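You operate a simulated robot arm through the tools that you are given. There is no shell and no other tool.

You are at the controls of a simulated robot arm. One attempt, no reset.

## Task
Put the oatcakes from the checked tin on the grey plate.
Fine: free the clasp, open the lid fully; lead it shut again and fasten the clasp.

Only the result counts: the job must be done as asked and must still hold three seconds after the hand-in. Knocking over, shifting, dropping, spilling or breaking anything else fails it. A push-on lid holds only when it is set on centred and level and pressed home; a screw cap is set on level and turned clockwise until tight.

## Robot
A 7-joint arm with a three-finger gripper, fixed in place. Base frame: the origin is on the floor under the middle of its stand, x ahead of it, y to its left, z up. Lengths are in m, angles in rad, forces in N, time in s.
With the tool pointing down near the work surface it reaches from about 0.1 to 0.88 m from the base axis. Its first joint turns from -2.897 to 2.897 rad. Payload 2.94 kg.
The tool frame sits at the grasp point between the pads (the TCP): z along the fingers, y along the line on which they close. The tips reach 0.03 m beyond it. The gripper opens to 0.132 m; its body begins 0.107 m behind the TCP.
Orientation is that of the tool frame in the base frame, as a unit quaternion [x, y, z, w]. With the fingers straight down and closing along the base's y, the tool's x points along the base's -x, its y along +y and its z along -z.

## Interface
- The arm moves only by the tool servo_tool. Its arguments are lists of equal length, an entry for each row: "delta_pos": the shift along the tool's x, y, z in m, a list of three; "turn": the turn, a rotation vector about the tool's x, y, z in rad, a list of three; "jaw": the gripper command, from -1 (fully open) to 1 (shut), values between in proportion. In form: {"delta_pos": [[dx, dy, dz], ...], "turn": [[ax, ay, az], ...], "jaw": [jaw, ...]}. A call has 1 to 20 rows; each row shifts and turns the commanded pose from where the row before left it, along the tool's axes as they then stand. A row lasts 0.2 s, in which the tool goes at most 0.05 m and 0.15 rad; a call with a longer step from one row to the next is refused whole, and so is a gripper value outside its range. A pose out of reach is approached as far as the arm can. The call stops where the force on the tool passes 40 N (or 10 N more than at its start, if that is more) or the arm is blocked; 0.2 s more then pass. Each finger travels about 0.0374 m/s and halts on what it meets, pressing with about 36 N; the grip force reading is that of the motor and also rises with nothing between the fingers. The clock runs only during rows and for 0.2 s after the last one: add rows that do not move to give the fingers time. The reply holds the time, the measured pose of the TCP, the force on the tool along the base axes, the opening and the grip force, in the units named above and with some noise, with the torque about the TCP (base axes, N m) and any sound that the robot's microphone picked up.
- Cameras (640 x 400 px; columns grow to the right, rows downward): "scene" is fixed at [0.0487, -0.4972, 1.5588]; the picture's right is [0.70, -0.71, 0.00], its down [-0.32, -0.32, -0.89] and it looks along [0.63, 0.63, -0.45] (base axes); focal length 311 px, centre (320, 200). "wrist" rides on the gripper at [0.072, 0.003, -0.144] in the tool frame; the picture's right is [-0.04, 1.00, 0.00], its down [-0.88, -0.04, -0.48] and it looks along [-0.48, -0.02, 0.88] (tool axes); focal length 256 px, centre (320, 200). There is no depth. A picture from a camera that has moved, and an enlarged one, comes with that camera's place and axes in the base frame and with its lens.
- grab_frame(camera): a new picture of that camera. The clock stands still meanwhile.
- lift_body(by): moves the trunk up (or, below 0, down) by that many m; the arm rides with it, the base frame stays. It gives what a move gives, with no picture.
- inspect(camera, box): a new picture of the part [left, top, right, bottom] of that camera's present view, enlarged. The clock stands still meanwhile.
- sign_off(): hands the job in; it is judged then, once.

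Nothing tells you positions but the pictures and the camera data. Unless the task says otherwise, let go and move clear before handing in.

The tools are called after ">>>" by a JSON object that holds its "op" and its "data". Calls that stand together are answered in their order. servo_tool: Moves the arm, as the interface text tells. Its arguments: {"type":"object","properties":{"delta_pos":{"type":"array"},"turn":{"type":"array"},"jaw":{"type":"array"}},"required":["delta_pos","turn","jaw"]} The other tools are called the same way: lift_body (by) moves the trunk up or down; grab_frame (camera) takes a picture; inspect (camera, box) takes an enlarged picture of a part of a camera's view; sign_off () hands the job in.

At the start:

```text
time: 0.0
eef_pos: [0.5432, 0.2265, 1.2965]
tcp_rot: [0.0, 1.0, 0.0, 0.0]
wrist_force: [0.1, -0.3, 0.1]
wrist_torque: [-0.02, 0.02, -0.01]
finger_gap: 0.1321
gripper_force: 0.1
trunk travel left (down, up): [-0.425, 0.115]
```

scene: 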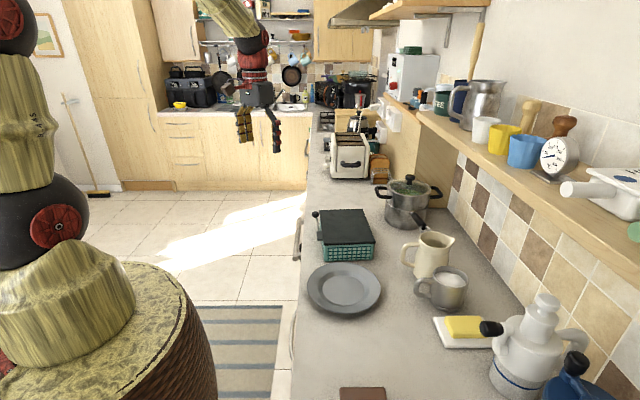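
wrist: 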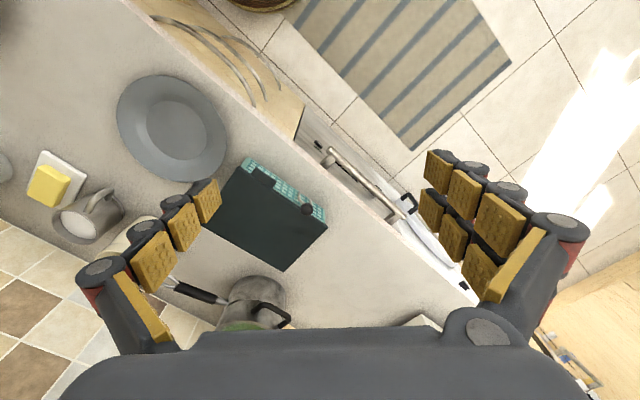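

I see a kitchen counter with a grey plate and, beyond it, a dark-lidded tin with a checked teal side and a knob or clasp. I'll look closer at the tin and plate first.

>>> {"op": "inspect", "data": {"camera": "scene", "box": [290, 190, 400, 330]}}

>>> {"op": "inspect", "data": {"camera": "wrist", "box": [100, 60, 420, 330]}}

```text
2.86 times, centred on (345, 260) of scene
camera zoom: at [0.0487, -0.4972, 1.5588], right [0.7, -0.71, 0.0], down [-0.32, -0.32, -0.89], along [0.63, 0.63, -0.45], focal length 890 px, centre (249, 29)
```

zoom: 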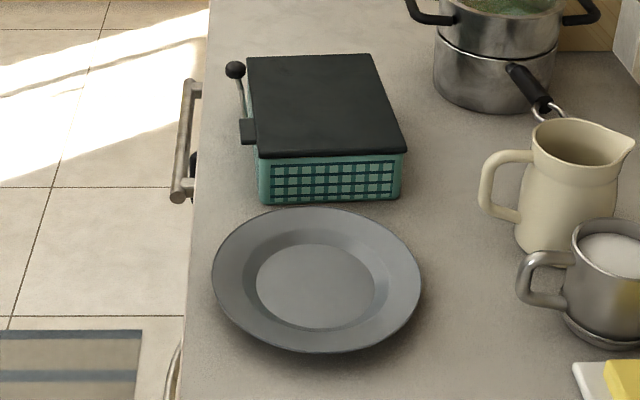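

```text
1.48 times, centred on (260, 195) of wrist
camera zoom: at [0.471, 0.2292, 1.4407], right [0.04, 1.0, 0.0], down [0.88, -0.04, 0.48], along [0.48, -0.02, -0.88], focal length 379 px, centre (409, 207)
```

zoom: 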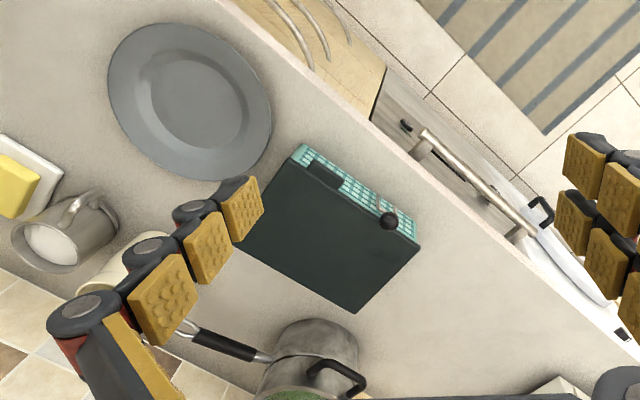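

The plate is at about (0.58, -0.07) and the tin's lid top is near z≈1.0. The clasp side faces the front edge of the counter. I'll yaw the tool so the wrist camera looks straight at the clasp side.

>>> {"op": "servo_tool", "data": {"delta_pos": [[0, 0, 0], [0, 0, 0], [0, 0, 0], [0, 0, 0], [0, 0, 0], [0, 0, 0.0], [0, 0, 0]], "turn": [[0, 0, 0.13], [0, 0, 0.13], [0, 0, 0.13], [0, 0, 0.13], [0, 0, 0.13], [0, 0, 0.13], [0, 0, 0]], "jaw": [-1, -1, -1, -1, -1, -1, -1]}}

>>> {"op": "grab_frame", "data": {"camera": "wrist"}}

```text
time: 1.6
eef_pos: [0.5428, 0.2255, 1.2964]
tcp_rot: [0.38, 0.925, 0.0, 0.0]
wrist_force: [0.2, 0.1, 0.3]
wrist_torque: [0.0, 0.0, -0.02]
finger_gap: 0.132
gripper_force: 0.1
trunk travel left (down, up): [-0.425, 0.115]
```

```text
taken
camera wrist: at [0.4942, 0.279, 1.4408], right [0.73, 0.68, 0.0], down [0.6, -0.65, 0.48], along [0.32, -0.35, -0.88], focal length 256 px, centre (320, 200)
```

wrist: 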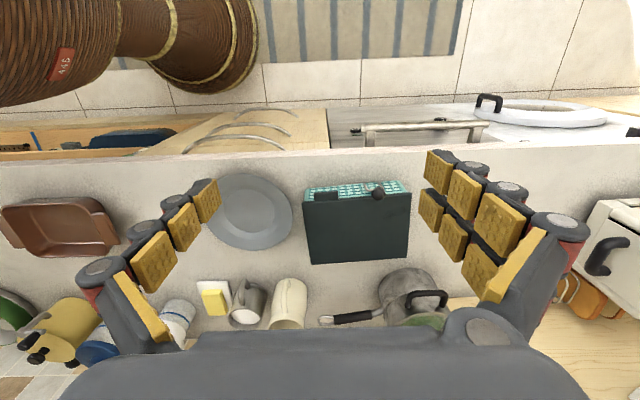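

>>> {"op": "inspect", "data": {"camera": "wrist", "box": [285, 160, 425, 280]}}

>>> {"op": "inspect", "data": {"camera": "scene", "box": [305, 200, 385, 270]}}

```text
3.33 times, centred on (355, 220) of wrist
camera zoom: at [0.4942, 0.279, 1.4408], right [0.73, 0.68, 0.0], down [0.6, -0.65, 0.48], along [0.32, -0.35, -0.88], focal length 853 px, centre (203, 133)
```

zoom: 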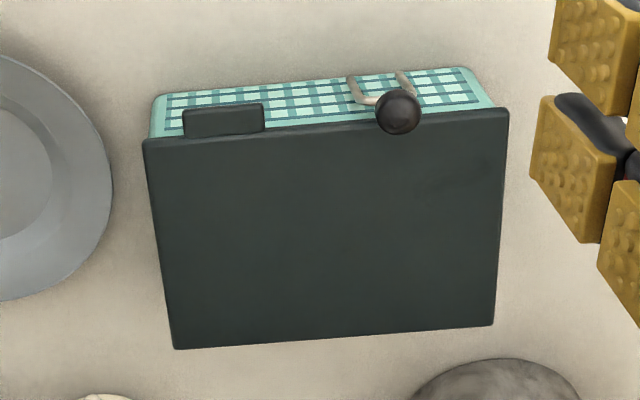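

```text
5.71 times, centred on (345, 235) of scene
camera zoom: at [0.0487, -0.4972, 1.5588], right [0.7, -0.71, 0.0], down [-0.32, -0.32, -0.89], along [0.63, 0.63, -0.45], focal length 1780 px, centre (177, 0)
```

zoom: 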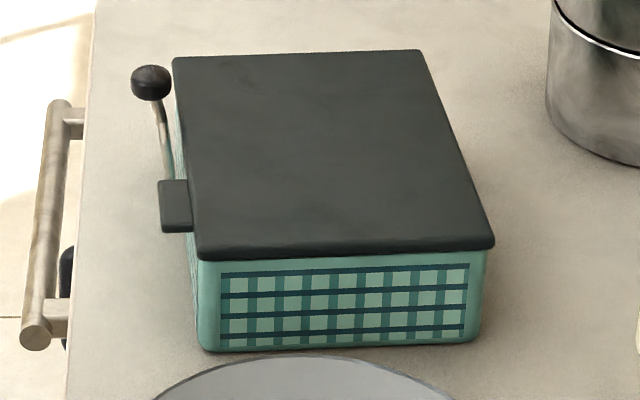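

The front face carries two things: a black lift tab on the lid, nearer the plate, and a wire bail clasp with a ball knob, nearer the far end. I'll tilt and lower the wrist camera to see the clasp from the front.

>>> {"op": "servo_tool", "data": {"delta_pos": [[0, 0.0165, 0.035], [0, 0.0165, 0.035], [0, 0.0165, 0.035], [0, 0.0165, 0.035], [0, 0.0165, 0.035], [0, 0.0165, 0.034], [0, 0, 0], [0, 0, 0], [0, 0, 0], [0, 0, 0], [0, 0, 0]], "turn": [[0, 0, 0], [0, 0, 0], [0, 0, 0], [0, 0, 0], [0, 0, 0], [0, 0, 0], [0, -0.125, 0], [0, -0.125, 0], [0, -0.125, 0], [0, -0.125, 0], [0, 0, 0]], "jaw": [-1, -1, -1, -1, -1, -1, -1, -1, -1, -1, -1]}}

>>> {"op": "grab_frame", "data": {"camera": "wrist"}}

>>> {"op": "grab_frame", "data": {"camera": "scene"}}

```text
time: 4.0
eef_pos: [0.6113, 0.2956, 1.0889]
tcp_rot: [0.368, 0.896, -0.094, 0.229]
wrist_force: [0.2, 0.1, 0.1]
wrist_torque: [0.03, -0.03, 0.02]
finger_gap: 0.132
gripper_force: 0.0
trunk travel left (down, up): [-0.425, 0.115]
```

```text
taken
camera wrist: at [0.5207, 0.3917, 1.1795], right [0.73, 0.68, 0.02], down [0.36, -0.41, 0.84], along [0.58, -0.6, -0.54], focal length 256 px, centre (320, 200)
```

wrist: 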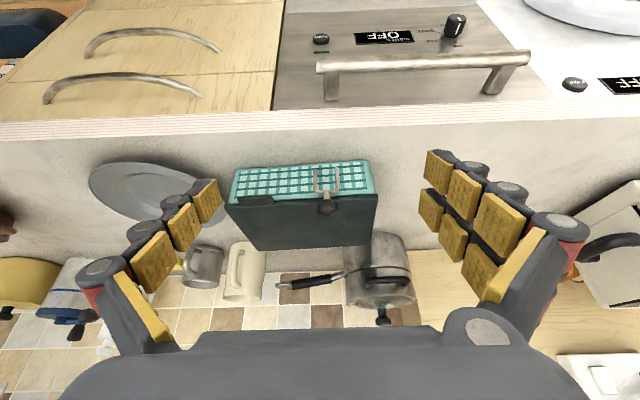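

```text
taken
```

scene: 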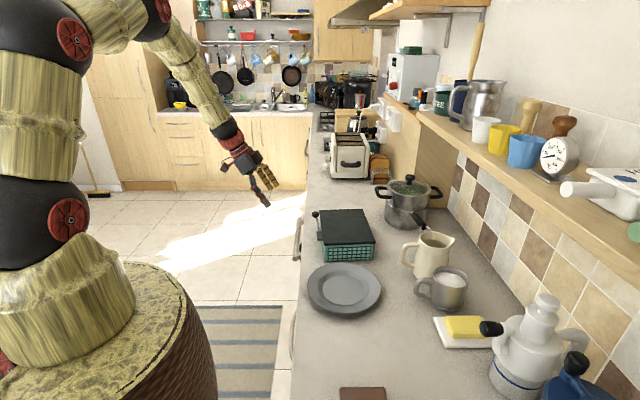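

>>> {"op": "inspect", "data": {"camera": "wrist", "box": [220, 145, 390, 255]}}

>>> {"op": "inspect", "data": {"camera": "wrist", "box": [290, 150, 380, 225]}}

```text
3.64 times, centred on (305, 200) of wrist
camera zoom: at [0.5207, 0.3917, 1.1795], right [0.73, 0.68, 0.02], down [0.36, -0.41, 0.84], along [0.58, -0.6, -0.54], focal length 931 px, centre (374, 200)
```

zoom: 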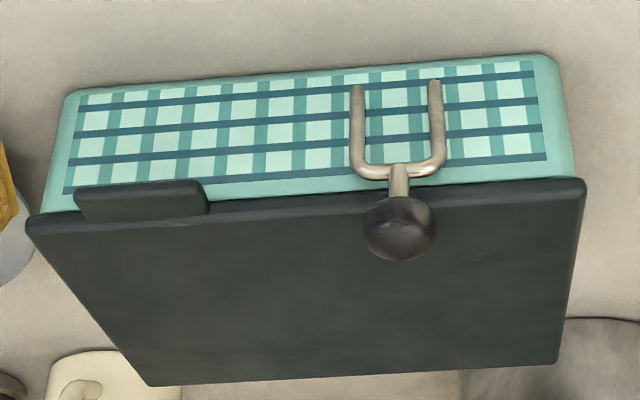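

```text
5.33 times, centred on (335, 188) of wrist
camera zoom: at [0.5207, 0.3917, 1.1795], right [0.73, 0.68, 0.02], down [0.36, -0.41, 0.84], along [0.58, -0.6, -0.54], focal length 1365 px, centre (240, 267)
```

zoom: 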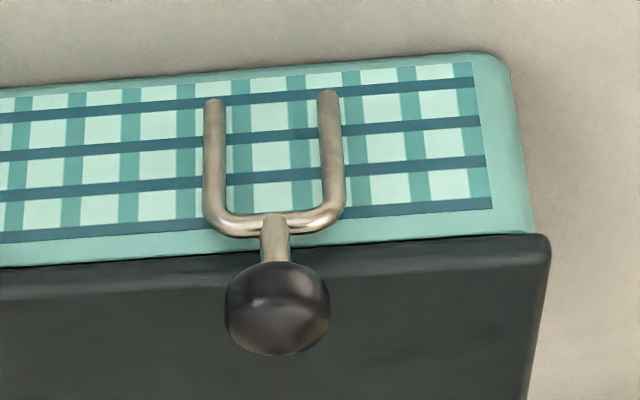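

>>> {"op": "inspect", "data": {"camera": "wrist", "box": [220, 170, 290, 225]}}

>>> {"op": "inspect", "data": {"camera": "scene", "box": [305, 205, 355, 245]}}

```text
7.27 times, centred on (255, 198) of wrist
camera zoom: at [0.5207, 0.3917, 1.1795], right [0.73, 0.68, 0.02], down [0.36, -0.41, 0.84], along [0.58, -0.6, -0.54], focal length 1862 px, centre (793, 218)
```

zoom: 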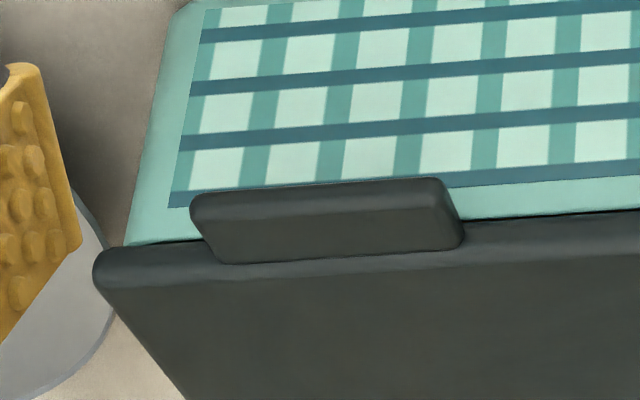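

```text
10.00 times, centred on (330, 225) of scene
camera zoom: at [0.0487, -0.4972, 1.5588], right [0.7, -0.71, 0.0], down [-0.32, -0.32, -0.89], along [0.63, 0.63, -0.45], focal length 3114 px, centre (220, -50)
```

zoom: 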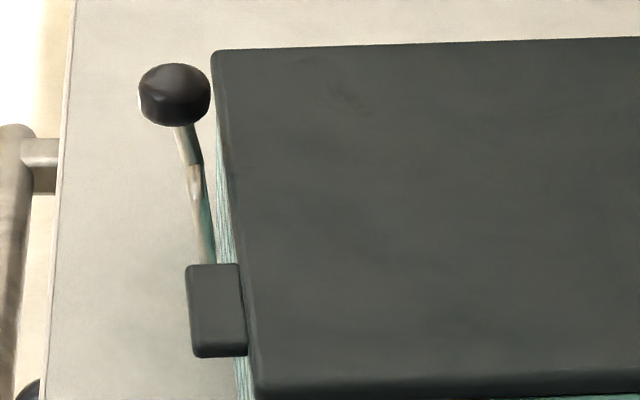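

The clasp ball is at about (0.721, 0.198, 1.012), and it is a bail pivoted low on the front face. The lid tab is centred near (0.663, 0.119, 0.98). I'll make the tool vertical, align it with the tin's front edge, hover over the ball and look.

>>> {"op": "servo_tool", "data": {"delta_pos": [[0, 0, 0], [0, 0, 0], [0, 0, 0], [0, 0, 0], [0, 0, -0.01], [-0.0294, 0, 0], [-0.0294, 0, 0], [-0.0294, 0, 0], [-0.0294, 0, 0], [-0.0294, 0, 0], [0, 0, 0]], "turn": [[0, 0.125, 0], [0, 0.125, 0], [0, 0.125, 0], [0, 0.125, 0], [0, 0, -0.047], [0, 0, 0], [0, 0, 0], [0, 0, 0], [0, 0, 0], [0, 0, 0], [0, 0, 0]], "jaw": [-1, -1, -1, -1, -1, -1, -1, -1, -1, -1, -1]}}

>>> {"op": "grab_frame", "data": {"camera": "wrist"}}

>>> {"op": "inspect", "data": {"camera": "scene", "box": [260, 130, 400, 280]}}

```text
time: 6.4
eef_pos: [0.7223, 0.1974, 1.0978]
tcp_rot: [0.358, 0.934, -0.001, -0.001]
wrist_force: [1.7, 0.2, 1.4]
wrist_torque: [-0.02, 0.01, 0.05]
finger_gap: 0.1319
gripper_force: 0.0
trunk travel left (down, up): [-0.425, 0.115]
```

```text
taken
camera wrist: at [0.6706, 0.248, 1.2415], right [0.7, 0.71, 0.0], down [0.63, -0.62, 0.48], along [0.34, -0.33, -0.88], focal length 256 px, centre (320, 200)
```

wrist: 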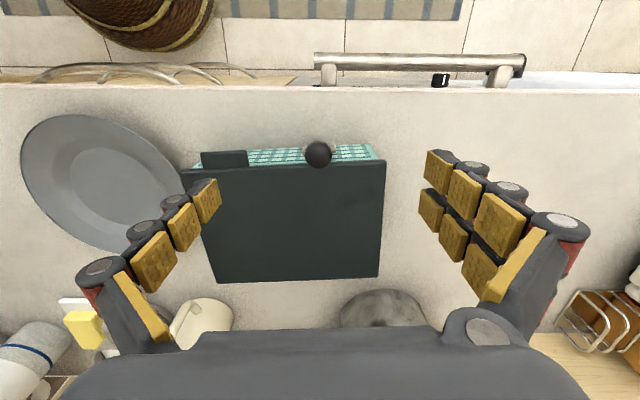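

```text
2.67 times, centred on (330, 205) of scene
camera zoom: at [0.0487, -0.4972, 1.5588], right [0.7, -0.71, 0.0], down [-0.32, -0.32, -0.89], along [0.63, 0.63, -0.45], focal length 830 px, centre (293, 187)
```

zoom: 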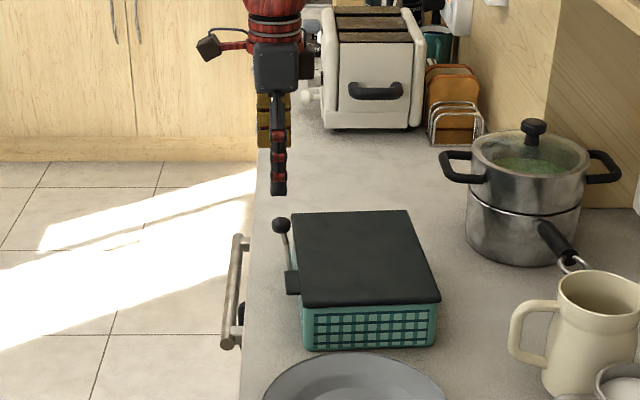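

>>> {"op": "servo_tool", "data": {"delta_pos": [[0, 0, 0], [0, 0, 0], [0, 0, 0], [0, 0, 0], [0, 0, 0], [0, 0, 0]], "turn": [[0, 0, 0], [0, 0, 0], [0, 0, 0], [0, 0, 0], [0, 0, 0], [0, 0, 0]], "jaw": [0.2, 0.2, 0.2, 0.2, 0.2, 0.2]}}

>>> {"op": "grab_frame", "data": {"camera": "wrist"}}

>>> {"op": "inspect", "data": {"camera": "scene", "box": [290, 100, 390, 260]}}

```text
time: 7.8
eef_pos: [0.7215, 0.1974, 1.0976]
tcp_rot: [0.358, 0.934, 0.0, 0.0]
wrist_force: [-1.2, 0.8, -0.2]
wrist_torque: [-0.03, -0.03, -0.03]
finger_gap: 0.0529
gripper_force: 0.0
trunk travel left (down, up): [-0.425, 0.115]
```

```text
taken
camera wrist: at [0.6708, 0.2478, 1.2412], right [0.7, 0.71, 0.0], down [0.63, -0.62, 0.48], along [0.34, -0.33, -0.88], focal length 256 px, centre (320, 200)
```

wrist: 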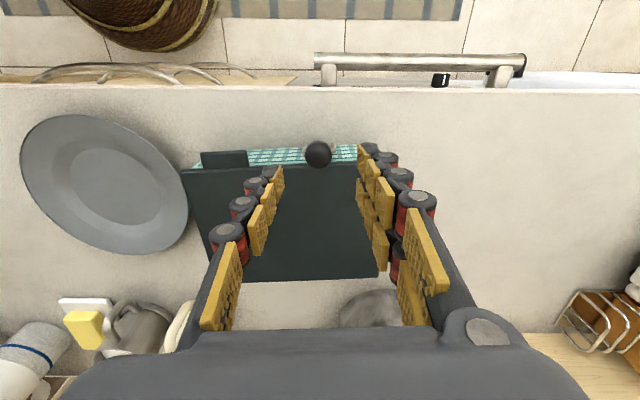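

```text
2.50 times, centred on (340, 180) of scene
camera zoom: at [0.0487, -0.4972, 1.5588], right [0.7, -0.71, 0.0], down [-0.32, -0.32, -0.89], along [0.63, 0.63, -0.45], focal length 779 px, centre (270, 250)
```

zoom: 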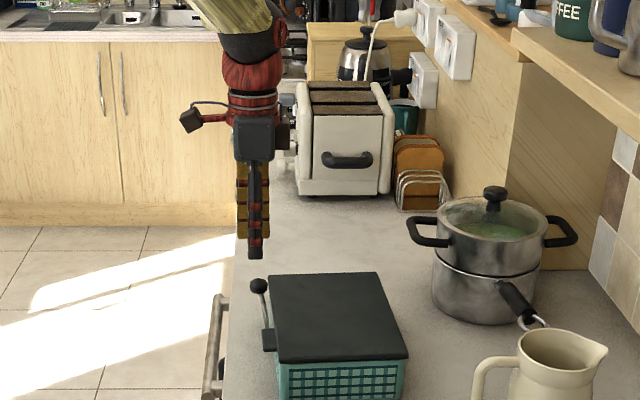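

>>> {"op": "servo_tool", "data": {"delta_pos": [[0, 0, 0.025], [0, 0, 0.025], [0.002, 0, 0.0195], [0, 0, 0]], "turn": [[0, 0, 0], [0, 0, 0], [0, 0, 0], [0, 0, 0]], "jaw": [0.2, 0.2, 0.2, 0.2]}}

>>> {"op": "inspect", "data": {"camera": "wrist", "box": [220, 110, 420, 260]}}

>>> {"op": "inspect", "data": {"camera": "scene", "box": [290, 150, 390, 260]}}

```text
time: 8.8
eef_pos: [0.7194, 0.1978, 1.0277]
tcp_rot: [0.359, 0.933, 0.0, 0.0]
wrist_force: [-0.5, -0.3, -0.1]
wrist_torque: [0.0, 0.02, -0.01]
finger_gap: 0.0529
gripper_force: 0.0
trunk travel left (down, up): [-0.425, 0.115]
```

```text
2.67 times, centred on (320, 185) of wrist
camera zoom: at [0.6689, 0.2488, 1.1719], right [0.7, 0.71, 0.0], down [0.63, -0.62, 0.48], along [0.34, -0.33, -0.88], focal length 683 px, centre (320, 240)
```

zoom: 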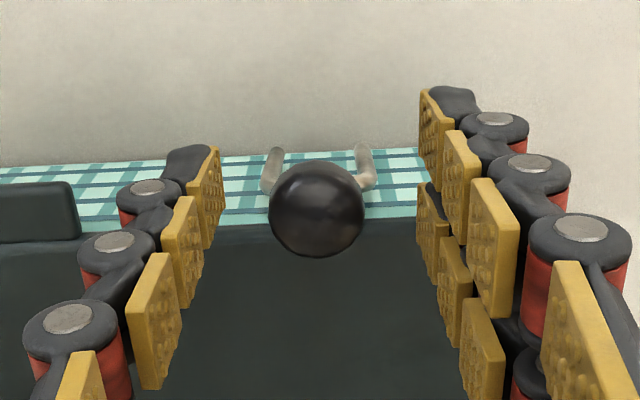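

```text
3.64 times, centred on (340, 205) of scene
camera zoom: at [0.0487, -0.4972, 1.5588], right [0.7, -0.71, 0.0], down [-0.32, -0.32, -0.89], along [0.63, 0.63, -0.45], focal length 1132 px, centre (247, 182)
```

zoom: 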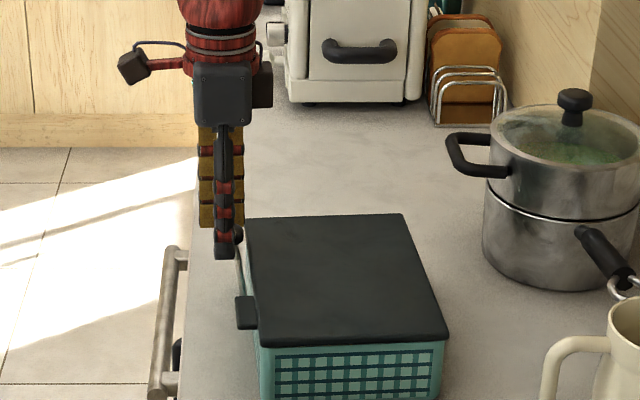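

The fingers straddle the ball with even clearance. I'll close on it now.

>>> {"op": "servo_tool", "data": {"delta_pos": [[0, 0, 0], [0, 0, 0], [0, 0, 0], [0, 0, 0]], "turn": [[0, 0, 0], [0, 0, 0], [0, 0, 0], [0, 0, 0]], "jaw": [0.5, 0.7, 0.8, 0.8]}}

>>> {"op": "inspect", "data": {"camera": "wrist", "box": [220, 110, 420, 260]}}

```text
time: 9.8
eef_pos: [0.7202, 0.1974, 1.0272]
tcp_rot: [0.358, 0.934, -0.001, -0.001]
wrist_force: [-2.2, -1.0, 0.7]
wrist_torque: [0.01, 0.05, -0.08]
finger_gap: 0.0245
gripper_force: 30.1
trunk travel left (down, up): [-0.425, 0.115]
```

```text
2.67 times, centred on (320, 185) of wrist
camera zoom: at [0.6687, 0.2485, 1.1717], right [0.7, 0.71, 0.0], down [0.63, -0.62, 0.48], along [0.34, -0.33, -0.88], focal length 683 px, centre (320, 240)
```

zoom: 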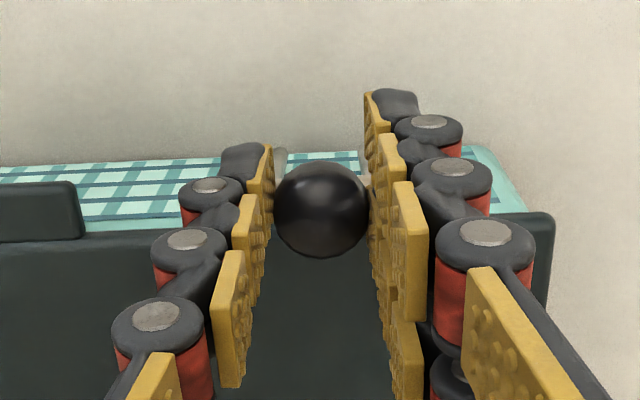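

I have the ball, gap 24.5 mm. I'll swing the clasp outward along an arc about its low pivot, turning the tool with it, and begin with a small part of the swing.

>>> {"op": "servo_tool", "data": {"delta_pos": [[0.0094, 0, 0.0028], [0.0094, 0, 0.0028], [0, 0, 0]], "turn": [[0, -0.1, 0], [0, -0.1, 0], [0, 0, 0]], "jaw": [0.8, 0.8, 0.8]}}

>>> {"op": "inspect", "data": {"camera": "wrist", "box": [220, 110, 420, 260]}}

>>> {"op": "inspect", "data": {"camera": "scene", "box": [290, 170, 390, 270]}}

```text
time: 10.6
eef_pos: [0.7052, 0.2112, 1.0217]
tcp_rot: [0.356, 0.929, -0.036, 0.093]
wrist_force: [-0.5, 2.7, 0.3]
wrist_torque: [0.18, 0.09, -0.05]
finger_gap: 0.0244
gripper_force: 36.6
trunk travel left (down, up): [-0.425, 0.115]
```

```text
2.67 times, centred on (320, 185) of wrist
camera zoom: at [0.6343, 0.2796, 1.1483], right [0.7, 0.71, 0.01], down [0.54, -0.54, 0.64], along [0.46, -0.44, -0.77], focal length 683 px, centre (320, 240)
```

zoom: 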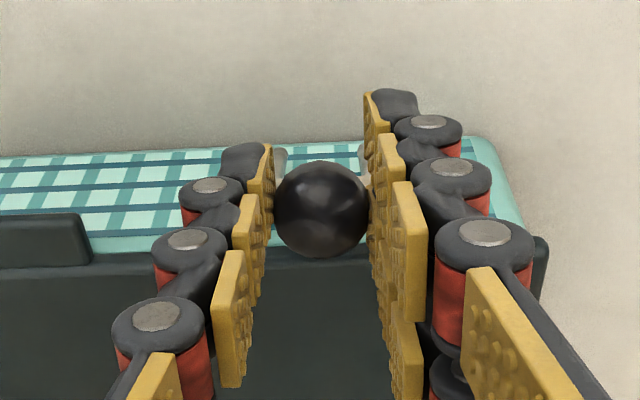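

```text
4.00 times, centred on (340, 220) of scene
camera zoom: at [0.0487, -0.4972, 1.5588], right [0.7, -0.71, 0.0], down [-0.32, -0.32, -0.89], along [0.63, 0.63, -0.45], focal length 1246 px, centre (240, 120)
```

zoom: 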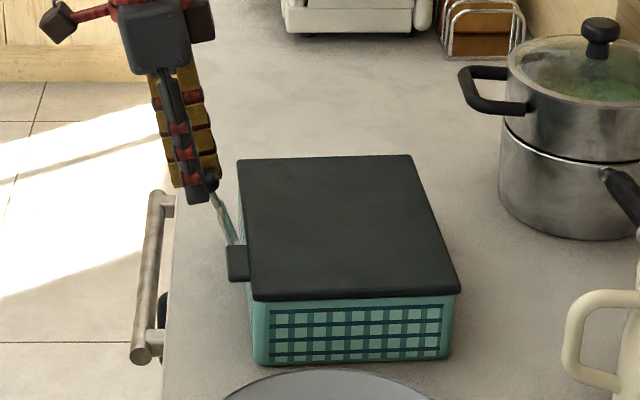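

>>> {"op": "servo_tool", "data": {"delta_pos": [[0.0094, 0, 0.0028], [0.0094, 0, 0.0028], [0.0094, 0, 0.0028], [0.0094, 0, 0.0028], [0, 0, 0]], "turn": [[0, -0.1, 0], [0, -0.1, 0], [0, -0.1, 0], [0, -0.1, 0], [0, 0, 0]], "jaw": [0.8, 0.8, 0.8, 0.8, 0.8]}}

>>> {"op": "inspect", "data": {"camera": "wrist", "box": [220, 110, 420, 260]}}

>>> {"op": "inspect", "data": {"camera": "scene", "box": [290, 170, 390, 270]}}

```text
time: 11.8
eef_pos: [0.6822, 0.2317, 0.9995]
tcp_rot: [0.342, 0.892, -0.106, 0.276]
wrist_force: [0.2, 1.0, 0.4]
wrist_torque: [0.08, -0.06, 0.03]
finger_gap: 0.0243
gripper_force: 36.3
trunk travel left (down, up): [-0.425, 0.115]
```

```text
2.67 times, centred on (320, 185) of wrist
camera zoom: at [0.5802, 0.3281, 1.0769], right [0.69, 0.72, 0.02], down [0.31, -0.33, 0.89], along [0.65, -0.61, -0.46], focal length 683 px, centre (320, 240)
```

zoom: 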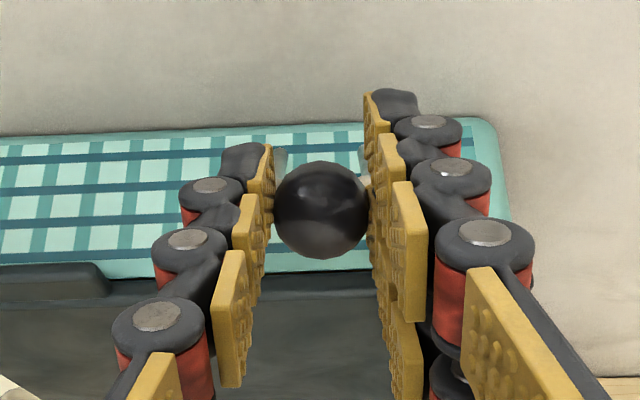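

```text
4.00 times, centred on (340, 220) of scene
camera zoom: at [0.0487, -0.4972, 1.5588], right [0.7, -0.71, 0.0], down [-0.32, -0.32, -0.89], along [0.63, 0.63, -0.45], focal length 1246 px, centre (240, 120)
```

zoom: 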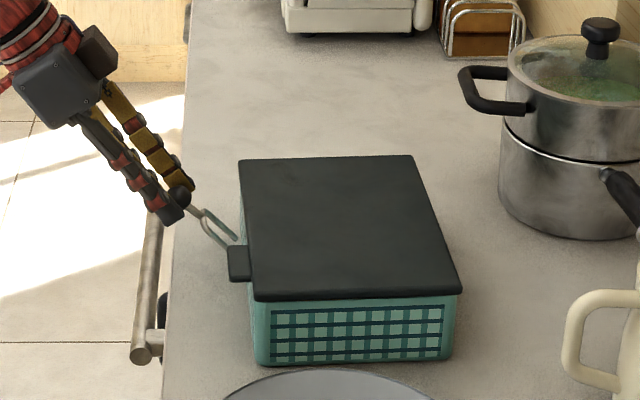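

>>> {"op": "servo_tool", "data": {"delta_pos": [[0.0094, 0, 0.0028], [0.0094, 0, 0.0028], [0.0094, 0, 0.0028], [0.0094, 0, 0.0028], [0, 0, 0]], "turn": [[0, -0.1, 0], [0, -0.1, 0], [0, -0.1, 0], [0, -0.1, 0], [0, 0, 0]], "jaw": [0.8, 0.8, 0.8, 0.8, 0.8]}}

>>> {"op": "inspect", "data": {"camera": "wrist", "box": [170, 90, 470, 310]}}

>>> {"op": "inspect", "data": {"camera": "scene", "box": [290, 170, 390, 270]}}

```text
time: 13.0
eef_pos: [0.6684, 0.2465, 0.9644]
tcp_rot: [0.314, 0.819, -0.172, 0.448]
wrist_force: [-0.4, 0.2, -0.8]
wrist_torque: [0.45, 0.32, 0.1]
finger_gap: 0.0241
gripper_force: 36.1
trunk travel left (down, up): [-0.425, 0.115]
```

```text
1.82 times, centred on (320, 200) of wrist
camera zoom: at [0.552, 0.3556, 0.9817], right [0.68, 0.73, 0.04], down [0.03, -0.08, 1.0], along [0.73, -0.68, -0.07], focal length 465 px, centre (320, 200)
```

zoom: 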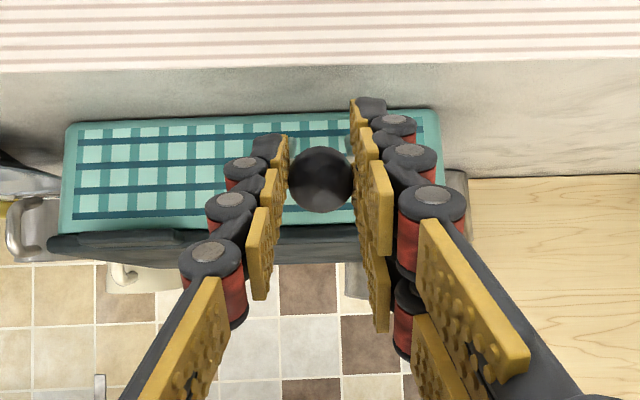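

```text
4.00 times, centred on (340, 220) of scene
camera zoom: at [0.0487, -0.4972, 1.5588], right [0.7, -0.71, 0.0], down [-0.32, -0.32, -0.89], along [0.63, 0.63, -0.45], focal length 1246 px, centre (240, 120)
```

zoom: 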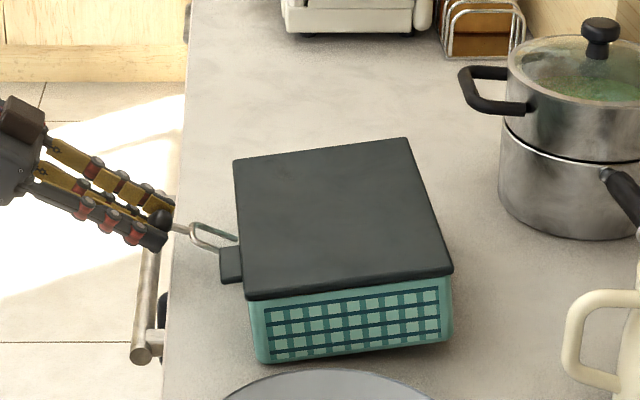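

The bail has reached its stop, and the last bit of motion pried the tin so its back edge lifted. I'll reverse gently to set it back down.

>>> {"op": "servo_tool", "data": {"delta_pos": [[-0.0048, 0, -0.001], [-0.0048, 0, -0.001], [-0.0048, 0, -0.001], [-0.0048, 0, -0.001], [0, 0, 0]], "turn": [[0, 0.05, 0], [0, 0.05, 0], [0, 0.05, 0], [0, 0.05, 0], [0, 0, 0]], "jaw": [0.8, 0.8, 0.8, 0.8, 0.8]}}

>>> {"op": "inspect", "data": {"camera": "scene", "box": [290, 170, 390, 270]}}

```text
time: 14.2
eef_pos: [0.6748, 0.2399, 0.9822]
tcp_rot: [0.33, 0.86, -0.139, 0.364]
wrist_force: [5.7, -5.6, 8.7]
wrist_torque: [-0.78, -0.79, -0.03]
finger_gap: 0.0243
gripper_force: 35.8
trunk travel left (down, up): [-0.425, 0.115]
```

```text
4.00 times, centred on (340, 220) of scene
camera zoom: at [0.0487, -0.4972, 1.5588], right [0.7, -0.71, 0.0], down [-0.32, -0.32, -0.89], along [0.63, 0.63, -0.45], focal length 1246 px, centre (240, 120)
```

zoom: 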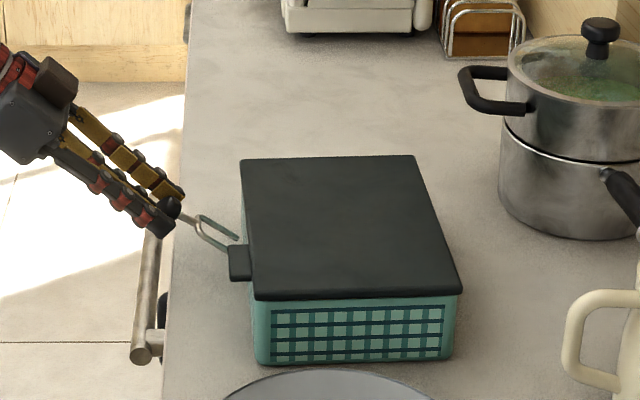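

The tin is back flat where it was. I'll release the ball and back away along the tool axis.

>>> {"op": "servo_tool", "data": {"delta_pos": [[0, 0, 0], [0, 0, 0], [0, 0, 0], [0, 0, -0.02], [0, 0, -0.03], [0, 0, -0.03], [0, 0, 0]], "turn": [[0, 0, 0], [0, 0, 0], [0, 0, 0], [0, 0, 0], [0, 0, 0], [0, 0, 0], [0, 0, 0]], "jaw": [0.4, 0.2, 0.0, 0.0, 0, 0, 0]}}

>>> {"op": "grab_frame", "data": {"camera": "wrist"}}

>>> {"op": "inspect", "data": {"camera": "scene", "box": [290, 170, 390, 270]}}

```text
time: 15.8
eef_pos: [0.6324, 0.279, 1.0377]
tcp_rot: [0.33, 0.86, -0.14, 0.364]
wrist_force: [-1.1, 1.0, 0.4]
wrist_torque: [0.03, 0.0, -0.01]
finger_gap: 0.0661
gripper_force: 0.2
trunk travel left (down, up): [-0.425, 0.115]
```

```text
taken
camera wrist: at [0.52, 0.3833, 1.0864], right [0.69, 0.72, 0.03], down [0.18, -0.21, 0.96], along [0.7, -0.66, -0.27], focal length 256 px, centre (320, 200)
```

wrist: 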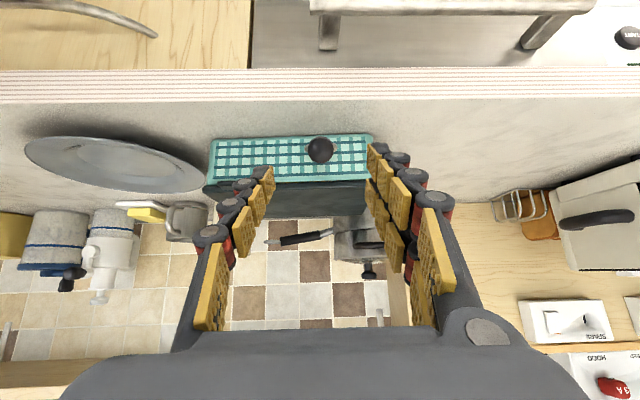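

```text
4.00 times, centred on (340, 220) of scene
camera zoom: at [0.0487, -0.4972, 1.5588], right [0.7, -0.71, 0.0], down [-0.32, -0.32, -0.89], along [0.63, 0.63, -0.45], focal length 1246 px, centre (240, 120)
```

zoom: 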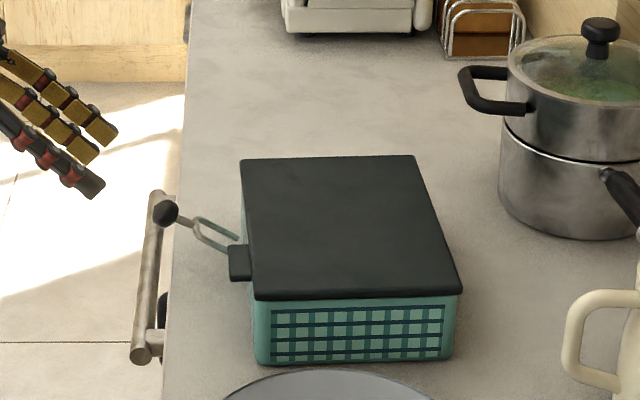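

The clasp stays open by itself. Next I'll slide along the front toward the lid tab and take a close look at it before gripping.

>>> {"op": "servo_tool", "data": {"delta_pos": [[0, -0.032, 0], [0, -0.032, 0], [0, -0.032, 0], [0, 0, 0]], "turn": [[0, 0, 0], [0, 0, 0], [0, 0, 0], [0, 0, 0]], "jaw": [-0.2, -0.2, -0.2, -0.2]}}

>>> {"op": "grab_frame", "data": {"camera": "wrist"}}

>>> {"op": "inspect", "data": {"camera": "wrist", "box": [250, 110, 400, 230]}}

```text
time: 16.8
eef_pos: [0.5666, 0.2068, 1.0375]
tcp_rot: [0.33, 0.86, -0.14, 0.364]
wrist_force: [-0.5, -0.4, -0.3]
wrist_torque: [-0.01, 0.01, 0.0]
finger_gap: 0.0792
gripper_force: 0.0
trunk travel left (down, up): [-0.425, 0.115]
```

```text
taken
camera wrist: at [0.4552, 0.3121, 1.0864], right [0.69, 0.72, 0.03], down [0.18, -0.21, 0.96], along [0.7, -0.66, -0.27], focal length 256 px, centre (320, 200)
```

wrist: 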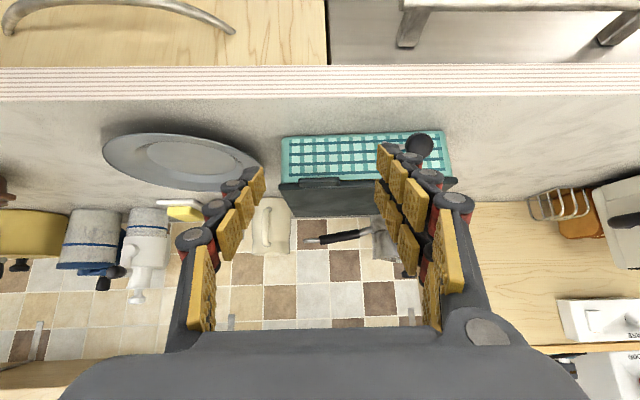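

```text
3.33 times, centred on (325, 170) of wrist
camera zoom: at [0.4552, 0.3121, 1.0864], right [0.69, 0.72, 0.03], down [0.18, -0.21, 0.96], along [0.7, -0.66, -0.27], focal length 853 px, centre (303, 300)
```

zoom: 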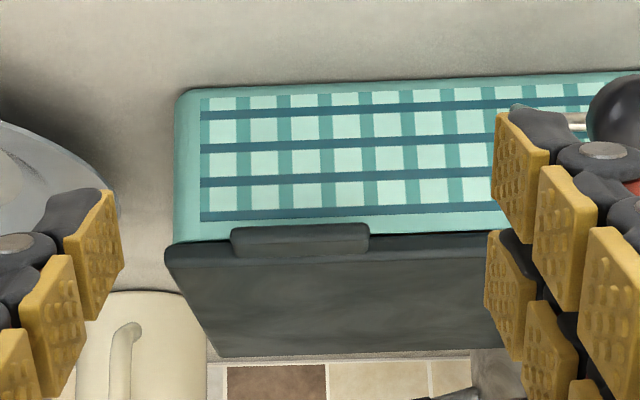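

>>> {"op": "servo_tool", "data": {"delta_pos": [[0, 0, 0], [0, 0, 0], [0, 0, 0], [0.0018, -0.001, 0.032], [0.0018, -0.001, 0.032], [0, 0, 0]], "turn": [[0, -0.133, 0], [0, -0.133, 0], [0, -0.133, 0], [0, 0, 0], [0, 0, 0], [0, 0, 0]], "jaw": [-0.2, -0.2, -0.2, -0.2, -0.2, -0.2]}}

>>> {"op": "grab_frame", "data": {"camera": "wrist"}}

>>> {"op": "inspect", "data": {"camera": "scene", "box": [270, 190, 390, 290]}}

```text
time: 18.2
eef_pos: [0.6086, 0.1659, 1.0123]
tcp_rot: [0.295, 0.77, -0.203, 0.528]
wrist_force: [0.6, 0.2, 0.6]
wrist_torque: [-0.03, 0.0, 0.01]
finger_gap: 0.0791
gripper_force: 0.0
trunk travel left (down, up): [-0.425, 0.115]
```

```text
taken
camera wrist: at [0.4914, 0.2758, 0.9971], right [0.68, 0.73, 0.04], down [-0.12, 0.06, 0.99], along [0.72, -0.68, 0.12], focal length 256 px, centre (320, 200)
```

wrist: 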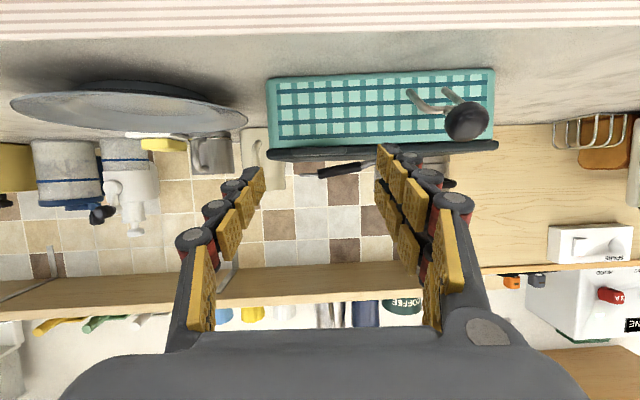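

```text
4.00 times, centred on (330, 240) of scene
camera zoom: at [0.0487, -0.4972, 1.5588], right [0.7, -0.71, 0.0], down [-0.32, -0.32, -0.89], along [0.63, 0.63, -0.45], focal length 1246 px, centre (280, 40)
```

zoom: 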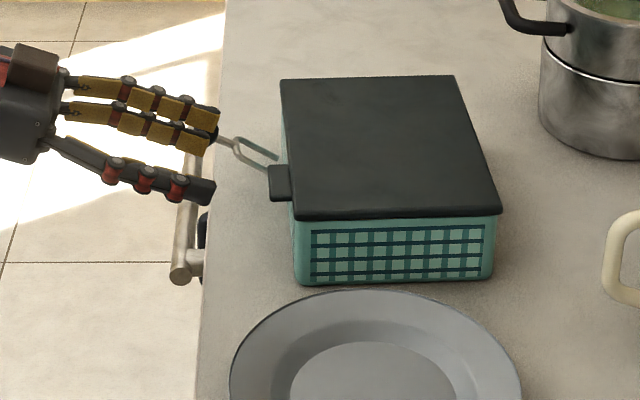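

>>> {"op": "inspect", "data": {"camera": "wrist", "box": [240, 110, 400, 220]}}

```text
3.64 times, centred on (320, 165) of wrist
camera zoom: at [0.4914, 0.2758, 0.9971], right [0.68, 0.73, 0.04], down [-0.12, 0.06, 0.99], along [0.72, -0.68, 0.12], focal length 931 px, centre (320, 327)
```

zoom: 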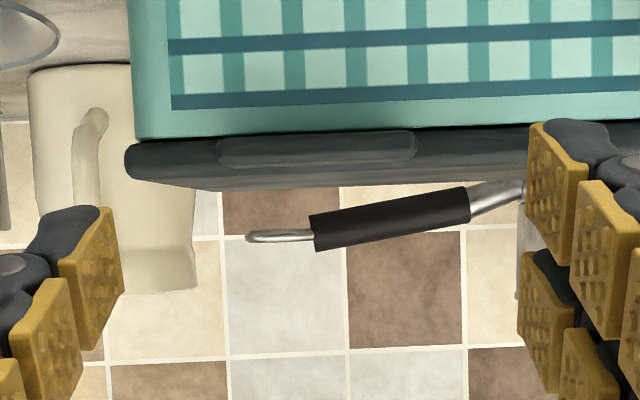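

The tab is centred between the fingers, on the tool axis. I'll advance along it.

>>> {"op": "servo_tool", "data": {"delta_pos": [[0, -0.001, 0.02], [0, 0, 0.015], [0, 0, 0.01], [0, 0, 0.003], [0, 0, 0]], "turn": [[0, 0, 0], [0, 0, 0], [0, 0, 0], [0, 0, 0], [0, 0, 0]], "jaw": [-0.2, -0.2, -0.2, -0.2, -0.2]}}

>>> {"op": "inspect", "data": {"camera": "wrist", "box": [220, 100, 420, 230]}}

>>> {"op": "inspect", "data": {"camera": "scene", "box": [290, 195, 370, 265]}}

```text
time: 19.4
eef_pos: [0.6395, 0.1371, 0.9947]
tcp_rot: [0.295, 0.771, -0.202, 0.527]
wrist_force: [0.7, 0.2, 0.0]
wrist_torque: [-0.02, -0.01, -0.03]
finger_gap: 0.0793
gripper_force: 0.0
trunk travel left (down, up): [-0.425, 0.115]
```

```text
3.08 times, centred on (320, 165) of wrist
camera zoom: at [0.5246, 0.2455, 0.9797], right [0.68, 0.73, 0.04], down [-0.12, 0.06, 0.99], along [0.72, -0.68, 0.12], focal length 788 px, centre (320, 308)
```

zoom: 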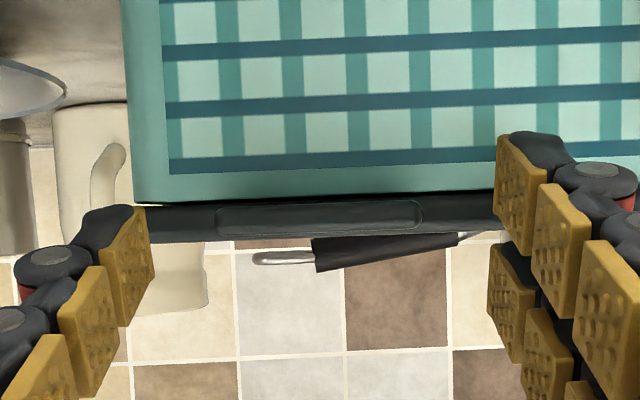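

```text
5.71 times, centred on (330, 230) of scene
camera zoom: at [0.0487, -0.4972, 1.5588], right [0.7, -0.71, 0.0], down [-0.32, -0.32, -0.89], along [0.63, 0.63, -0.45], focal length 1780 px, centre (263, 29)
```

zoom: 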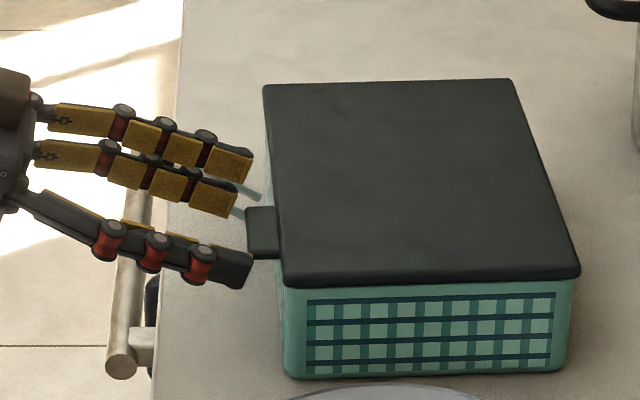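

>>> {"op": "servo_tool", "data": {"delta_pos": [[0, 0, 0.005], [0, 0, 0.004], [0, 0, 0], [0, 0, 0], [0, 0, 0]], "turn": [[0, 0, 0], [0, 0, 0], [0, 0, 0], [0, 0, 0], [0, 0, 0]], "jaw": [-0.1, 0.0, 0.1, 0.1, 0.1]}}

>>> {"op": "inspect", "data": {"camera": "wrist", "box": [220, 100, 420, 230]}}

>>> {"op": "inspect", "data": {"camera": "scene", "box": [290, 195, 370, 265]}}

```text
time: 20.6
eef_pos: [0.6483, 0.1318, 0.9913]
tcp_rot: [0.296, 0.771, -0.203, 0.527]
wrist_force: [0.5, 0.2, 0.6]
wrist_torque: [-0.03, -0.04, 0.0]
finger_gap: 0.0591
gripper_force: 0.1
trunk travel left (down, up): [-0.425, 0.115]
```

```text
3.08 times, centred on (320, 165) of wrist
camera zoom: at [0.5314, 0.2404, 0.9767], right [0.68, 0.73, 0.04], down [-0.12, 0.06, 0.99], along [0.72, -0.68, 0.12], focal length 788 px, centre (320, 308)
```

zoom: 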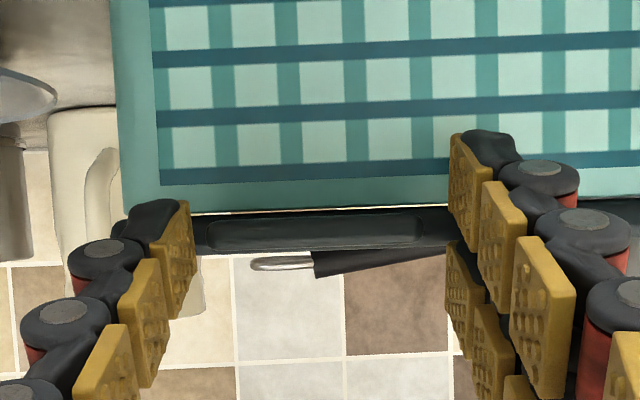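

```text
5.71 times, centred on (330, 230) of scene
camera zoom: at [0.0487, -0.4972, 1.5588], right [0.7, -0.71, 0.0], down [-0.32, -0.32, -0.89], along [0.63, 0.63, -0.45], focal length 1780 px, centre (263, 29)
```

zoom: 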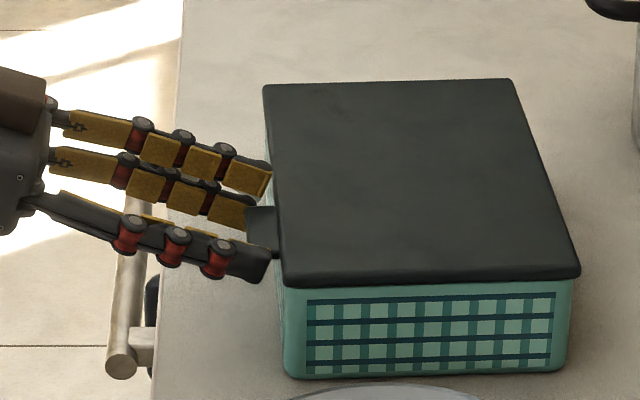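

>>> {"op": "servo_tool", "data": {"delta_pos": [[0, -0.001, 0], [0, 0, 0], [0, 0, 0], [0, 0, 0]], "turn": [[0, 0, 0], [0, 0, 0], [0, 0, 0], [0, 0, 0]], "jaw": [0.2, 0.3, 0.4, 0.5]}}

>>> {"op": "inspect", "data": {"camera": "wrist", "box": [220, 100, 420, 230]}}

>>> {"op": "inspect", "data": {"camera": "scene", "box": [290, 195, 370, 265]}}

```text
time: 21.6
eef_pos: [0.6478, 0.1302, 0.9909]
tcp_rot: [0.296, 0.771, -0.203, 0.527]
wrist_force: [-3.5, -2.1, -0.2]
wrist_torque: [0.03, -0.01, -0.2]
finger_gap: 0.0492
gripper_force: 36.4
trunk travel left (down, up): [-0.425, 0.115]
```

```text
3.08 times, centred on (320, 165) of wrist
camera zoom: at [0.5309, 0.2395, 0.9763], right [0.68, 0.73, 0.04], down [-0.12, 0.06, 0.99], along [0.72, -0.68, 0.12], focal length 788 px, centre (320, 308)
```

zoom: 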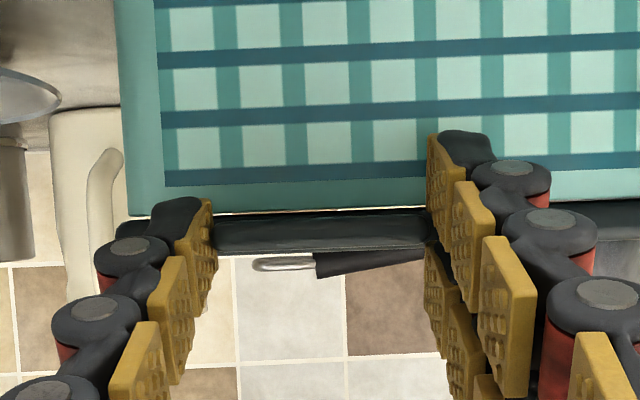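

```text
5.71 times, centred on (330, 230) of scene
camera zoom: at [0.0487, -0.4972, 1.5588], right [0.7, -0.71, 0.0], down [-0.32, -0.32, -0.89], along [0.63, 0.63, -0.45], focal length 1780 px, centre (263, 29)
```

zoom: 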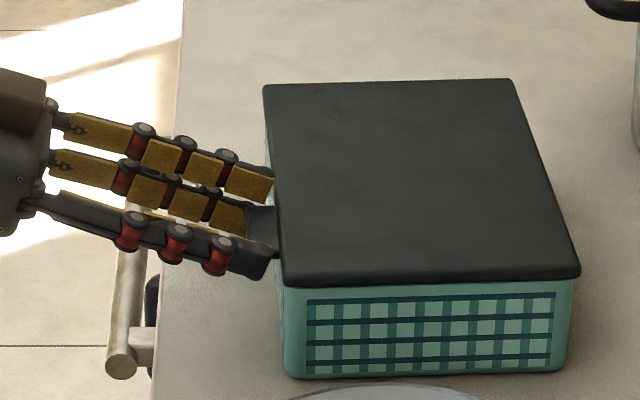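

The tab is gripped. I'll lead the lid up in a small first arc about the back hinge and check.

>>> {"op": "servo_tool", "data": {"delta_pos": [[-0.0092, 0, -0.0026], [-0.0092, 0, -0.0026], [-0.0092, 0, -0.0026], [0, 0, 0]], "turn": [[0, 0.05, 0], [0, 0.05, 0], [0, 0.05, 0], [0, 0, 0]], "jaw": [0.5, 0.5, 0.5, 0.5]}}

>>> {"op": "inspect", "data": {"camera": "wrist", "box": [220, 100, 420, 230]}}

>>> {"op": "inspect", "data": {"camera": "scene", "box": [290, 185, 390, 270]}}

```text
time: 22.6
eef_pos: [0.65, 0.1277, 1.0206]
tcp_rot: [0.309, 0.809, -0.177, 0.468]
wrist_force: [-3.0, 2.7, 3.9]
wrist_torque: [-0.4, -0.37, -0.07]
finger_gap: 0.0489
gripper_force: 35.8
trunk travel left (down, up): [-0.425, 0.115]
```

```text
3.08 times, centred on (320, 165) of wrist
camera zoom: at [0.5343, 0.2372, 1.0301], right [0.68, 0.73, 0.04], down [-0.01, -0.05, 1.0], along [0.73, -0.68, -0.03], focal length 788 px, centre (320, 308)
```

zoom: 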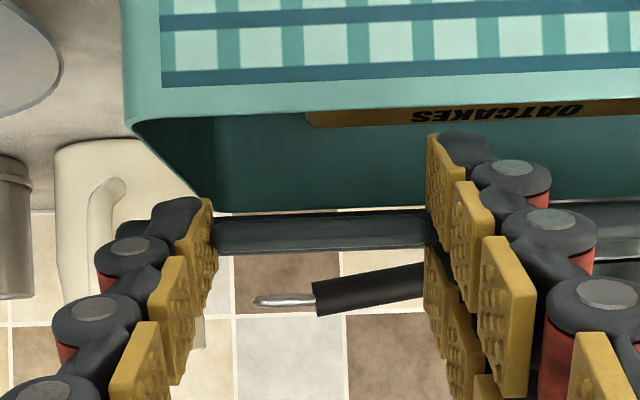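

```text
4.71 times, centred on (340, 228) of scene
camera zoom: at [0.0487, -0.4972, 1.5588], right [0.7, -0.71, 0.0], down [-0.32, -0.32, -0.89], along [0.63, 0.63, -0.45], focal length 1466 px, centre (226, 71)
```

zoom: 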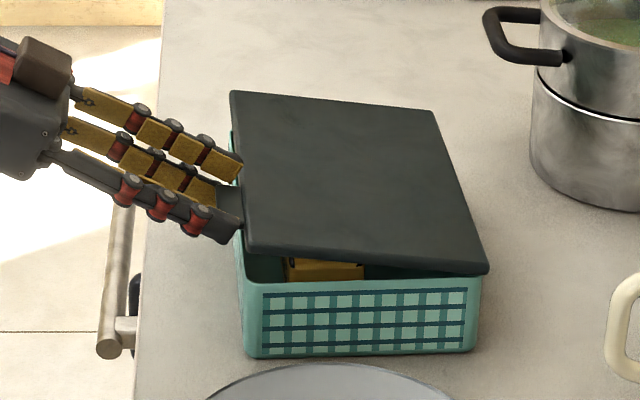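

The lid is lifting and a gold box marked OATCAKES shows inside. I'll continue the arc.

>>> {"op": "servo_tool", "data": {"delta_pos": [[-0.0185, 0, -0.0048], [-0.0185, 0, -0.0048], [-0.0185, 0, -0.0048], [-0.0185, 0, -0.0048], [0, 0, 0]], "turn": [[0, 0.1, 0], [0, 0.1, 0], [0, 0.1, 0], [0, 0.1, 0], [0, 0, 0]], "jaw": [0.5, 0.5, 0.5, 0.5, 0.5]}}

>>> {"op": "inspect", "data": {"camera": "wrist", "box": [200, 60, 440, 230]}}

>>> {"op": "inspect", "data": {"camera": "scene", "box": [290, 185, 390, 270]}}

```text
time: 23.8
eef_pos: [0.6737, 0.1071, 1.0902]
tcp_rot: [0.339, 0.885, -0.113, 0.298]
wrist_force: [-2.1, 1.2, 6.8]
wrist_torque: [-0.72, -0.74, -0.26]
finger_gap: 0.0491
gripper_force: 35.9
trunk travel left (down, up): [-0.425, 0.115]
```

```text
2.35 times, centred on (320, 145) of wrist
camera zoom: at [0.5691, 0.2064, 1.1604], right [0.69, 0.72, 0.03], down [0.28, -0.3, 0.91], along [0.66, -0.62, -0.41], focal length 602 px, centre (320, 329)
```

zoom: 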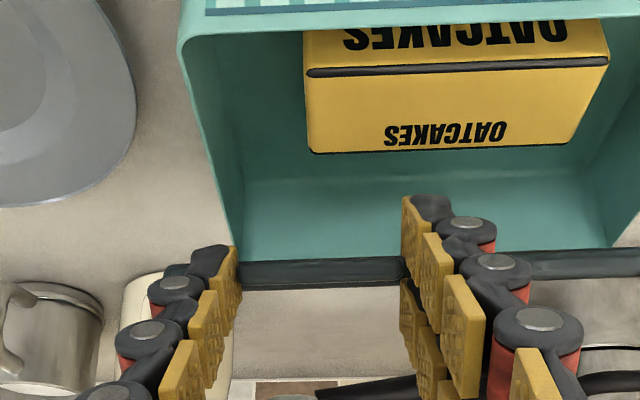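

```text
4.71 times, centred on (340, 228) of scene
camera zoom: at [0.0487, -0.4972, 1.5588], right [0.7, -0.71, 0.0], down [-0.32, -0.32, -0.89], along [0.63, 0.63, -0.45], focal length 1466 px, centre (226, 71)
```

zoom: 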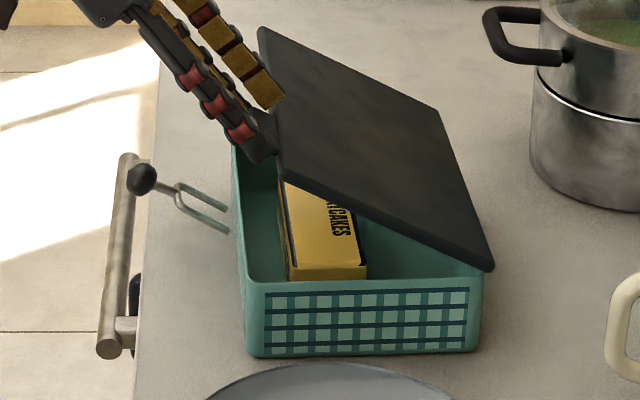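

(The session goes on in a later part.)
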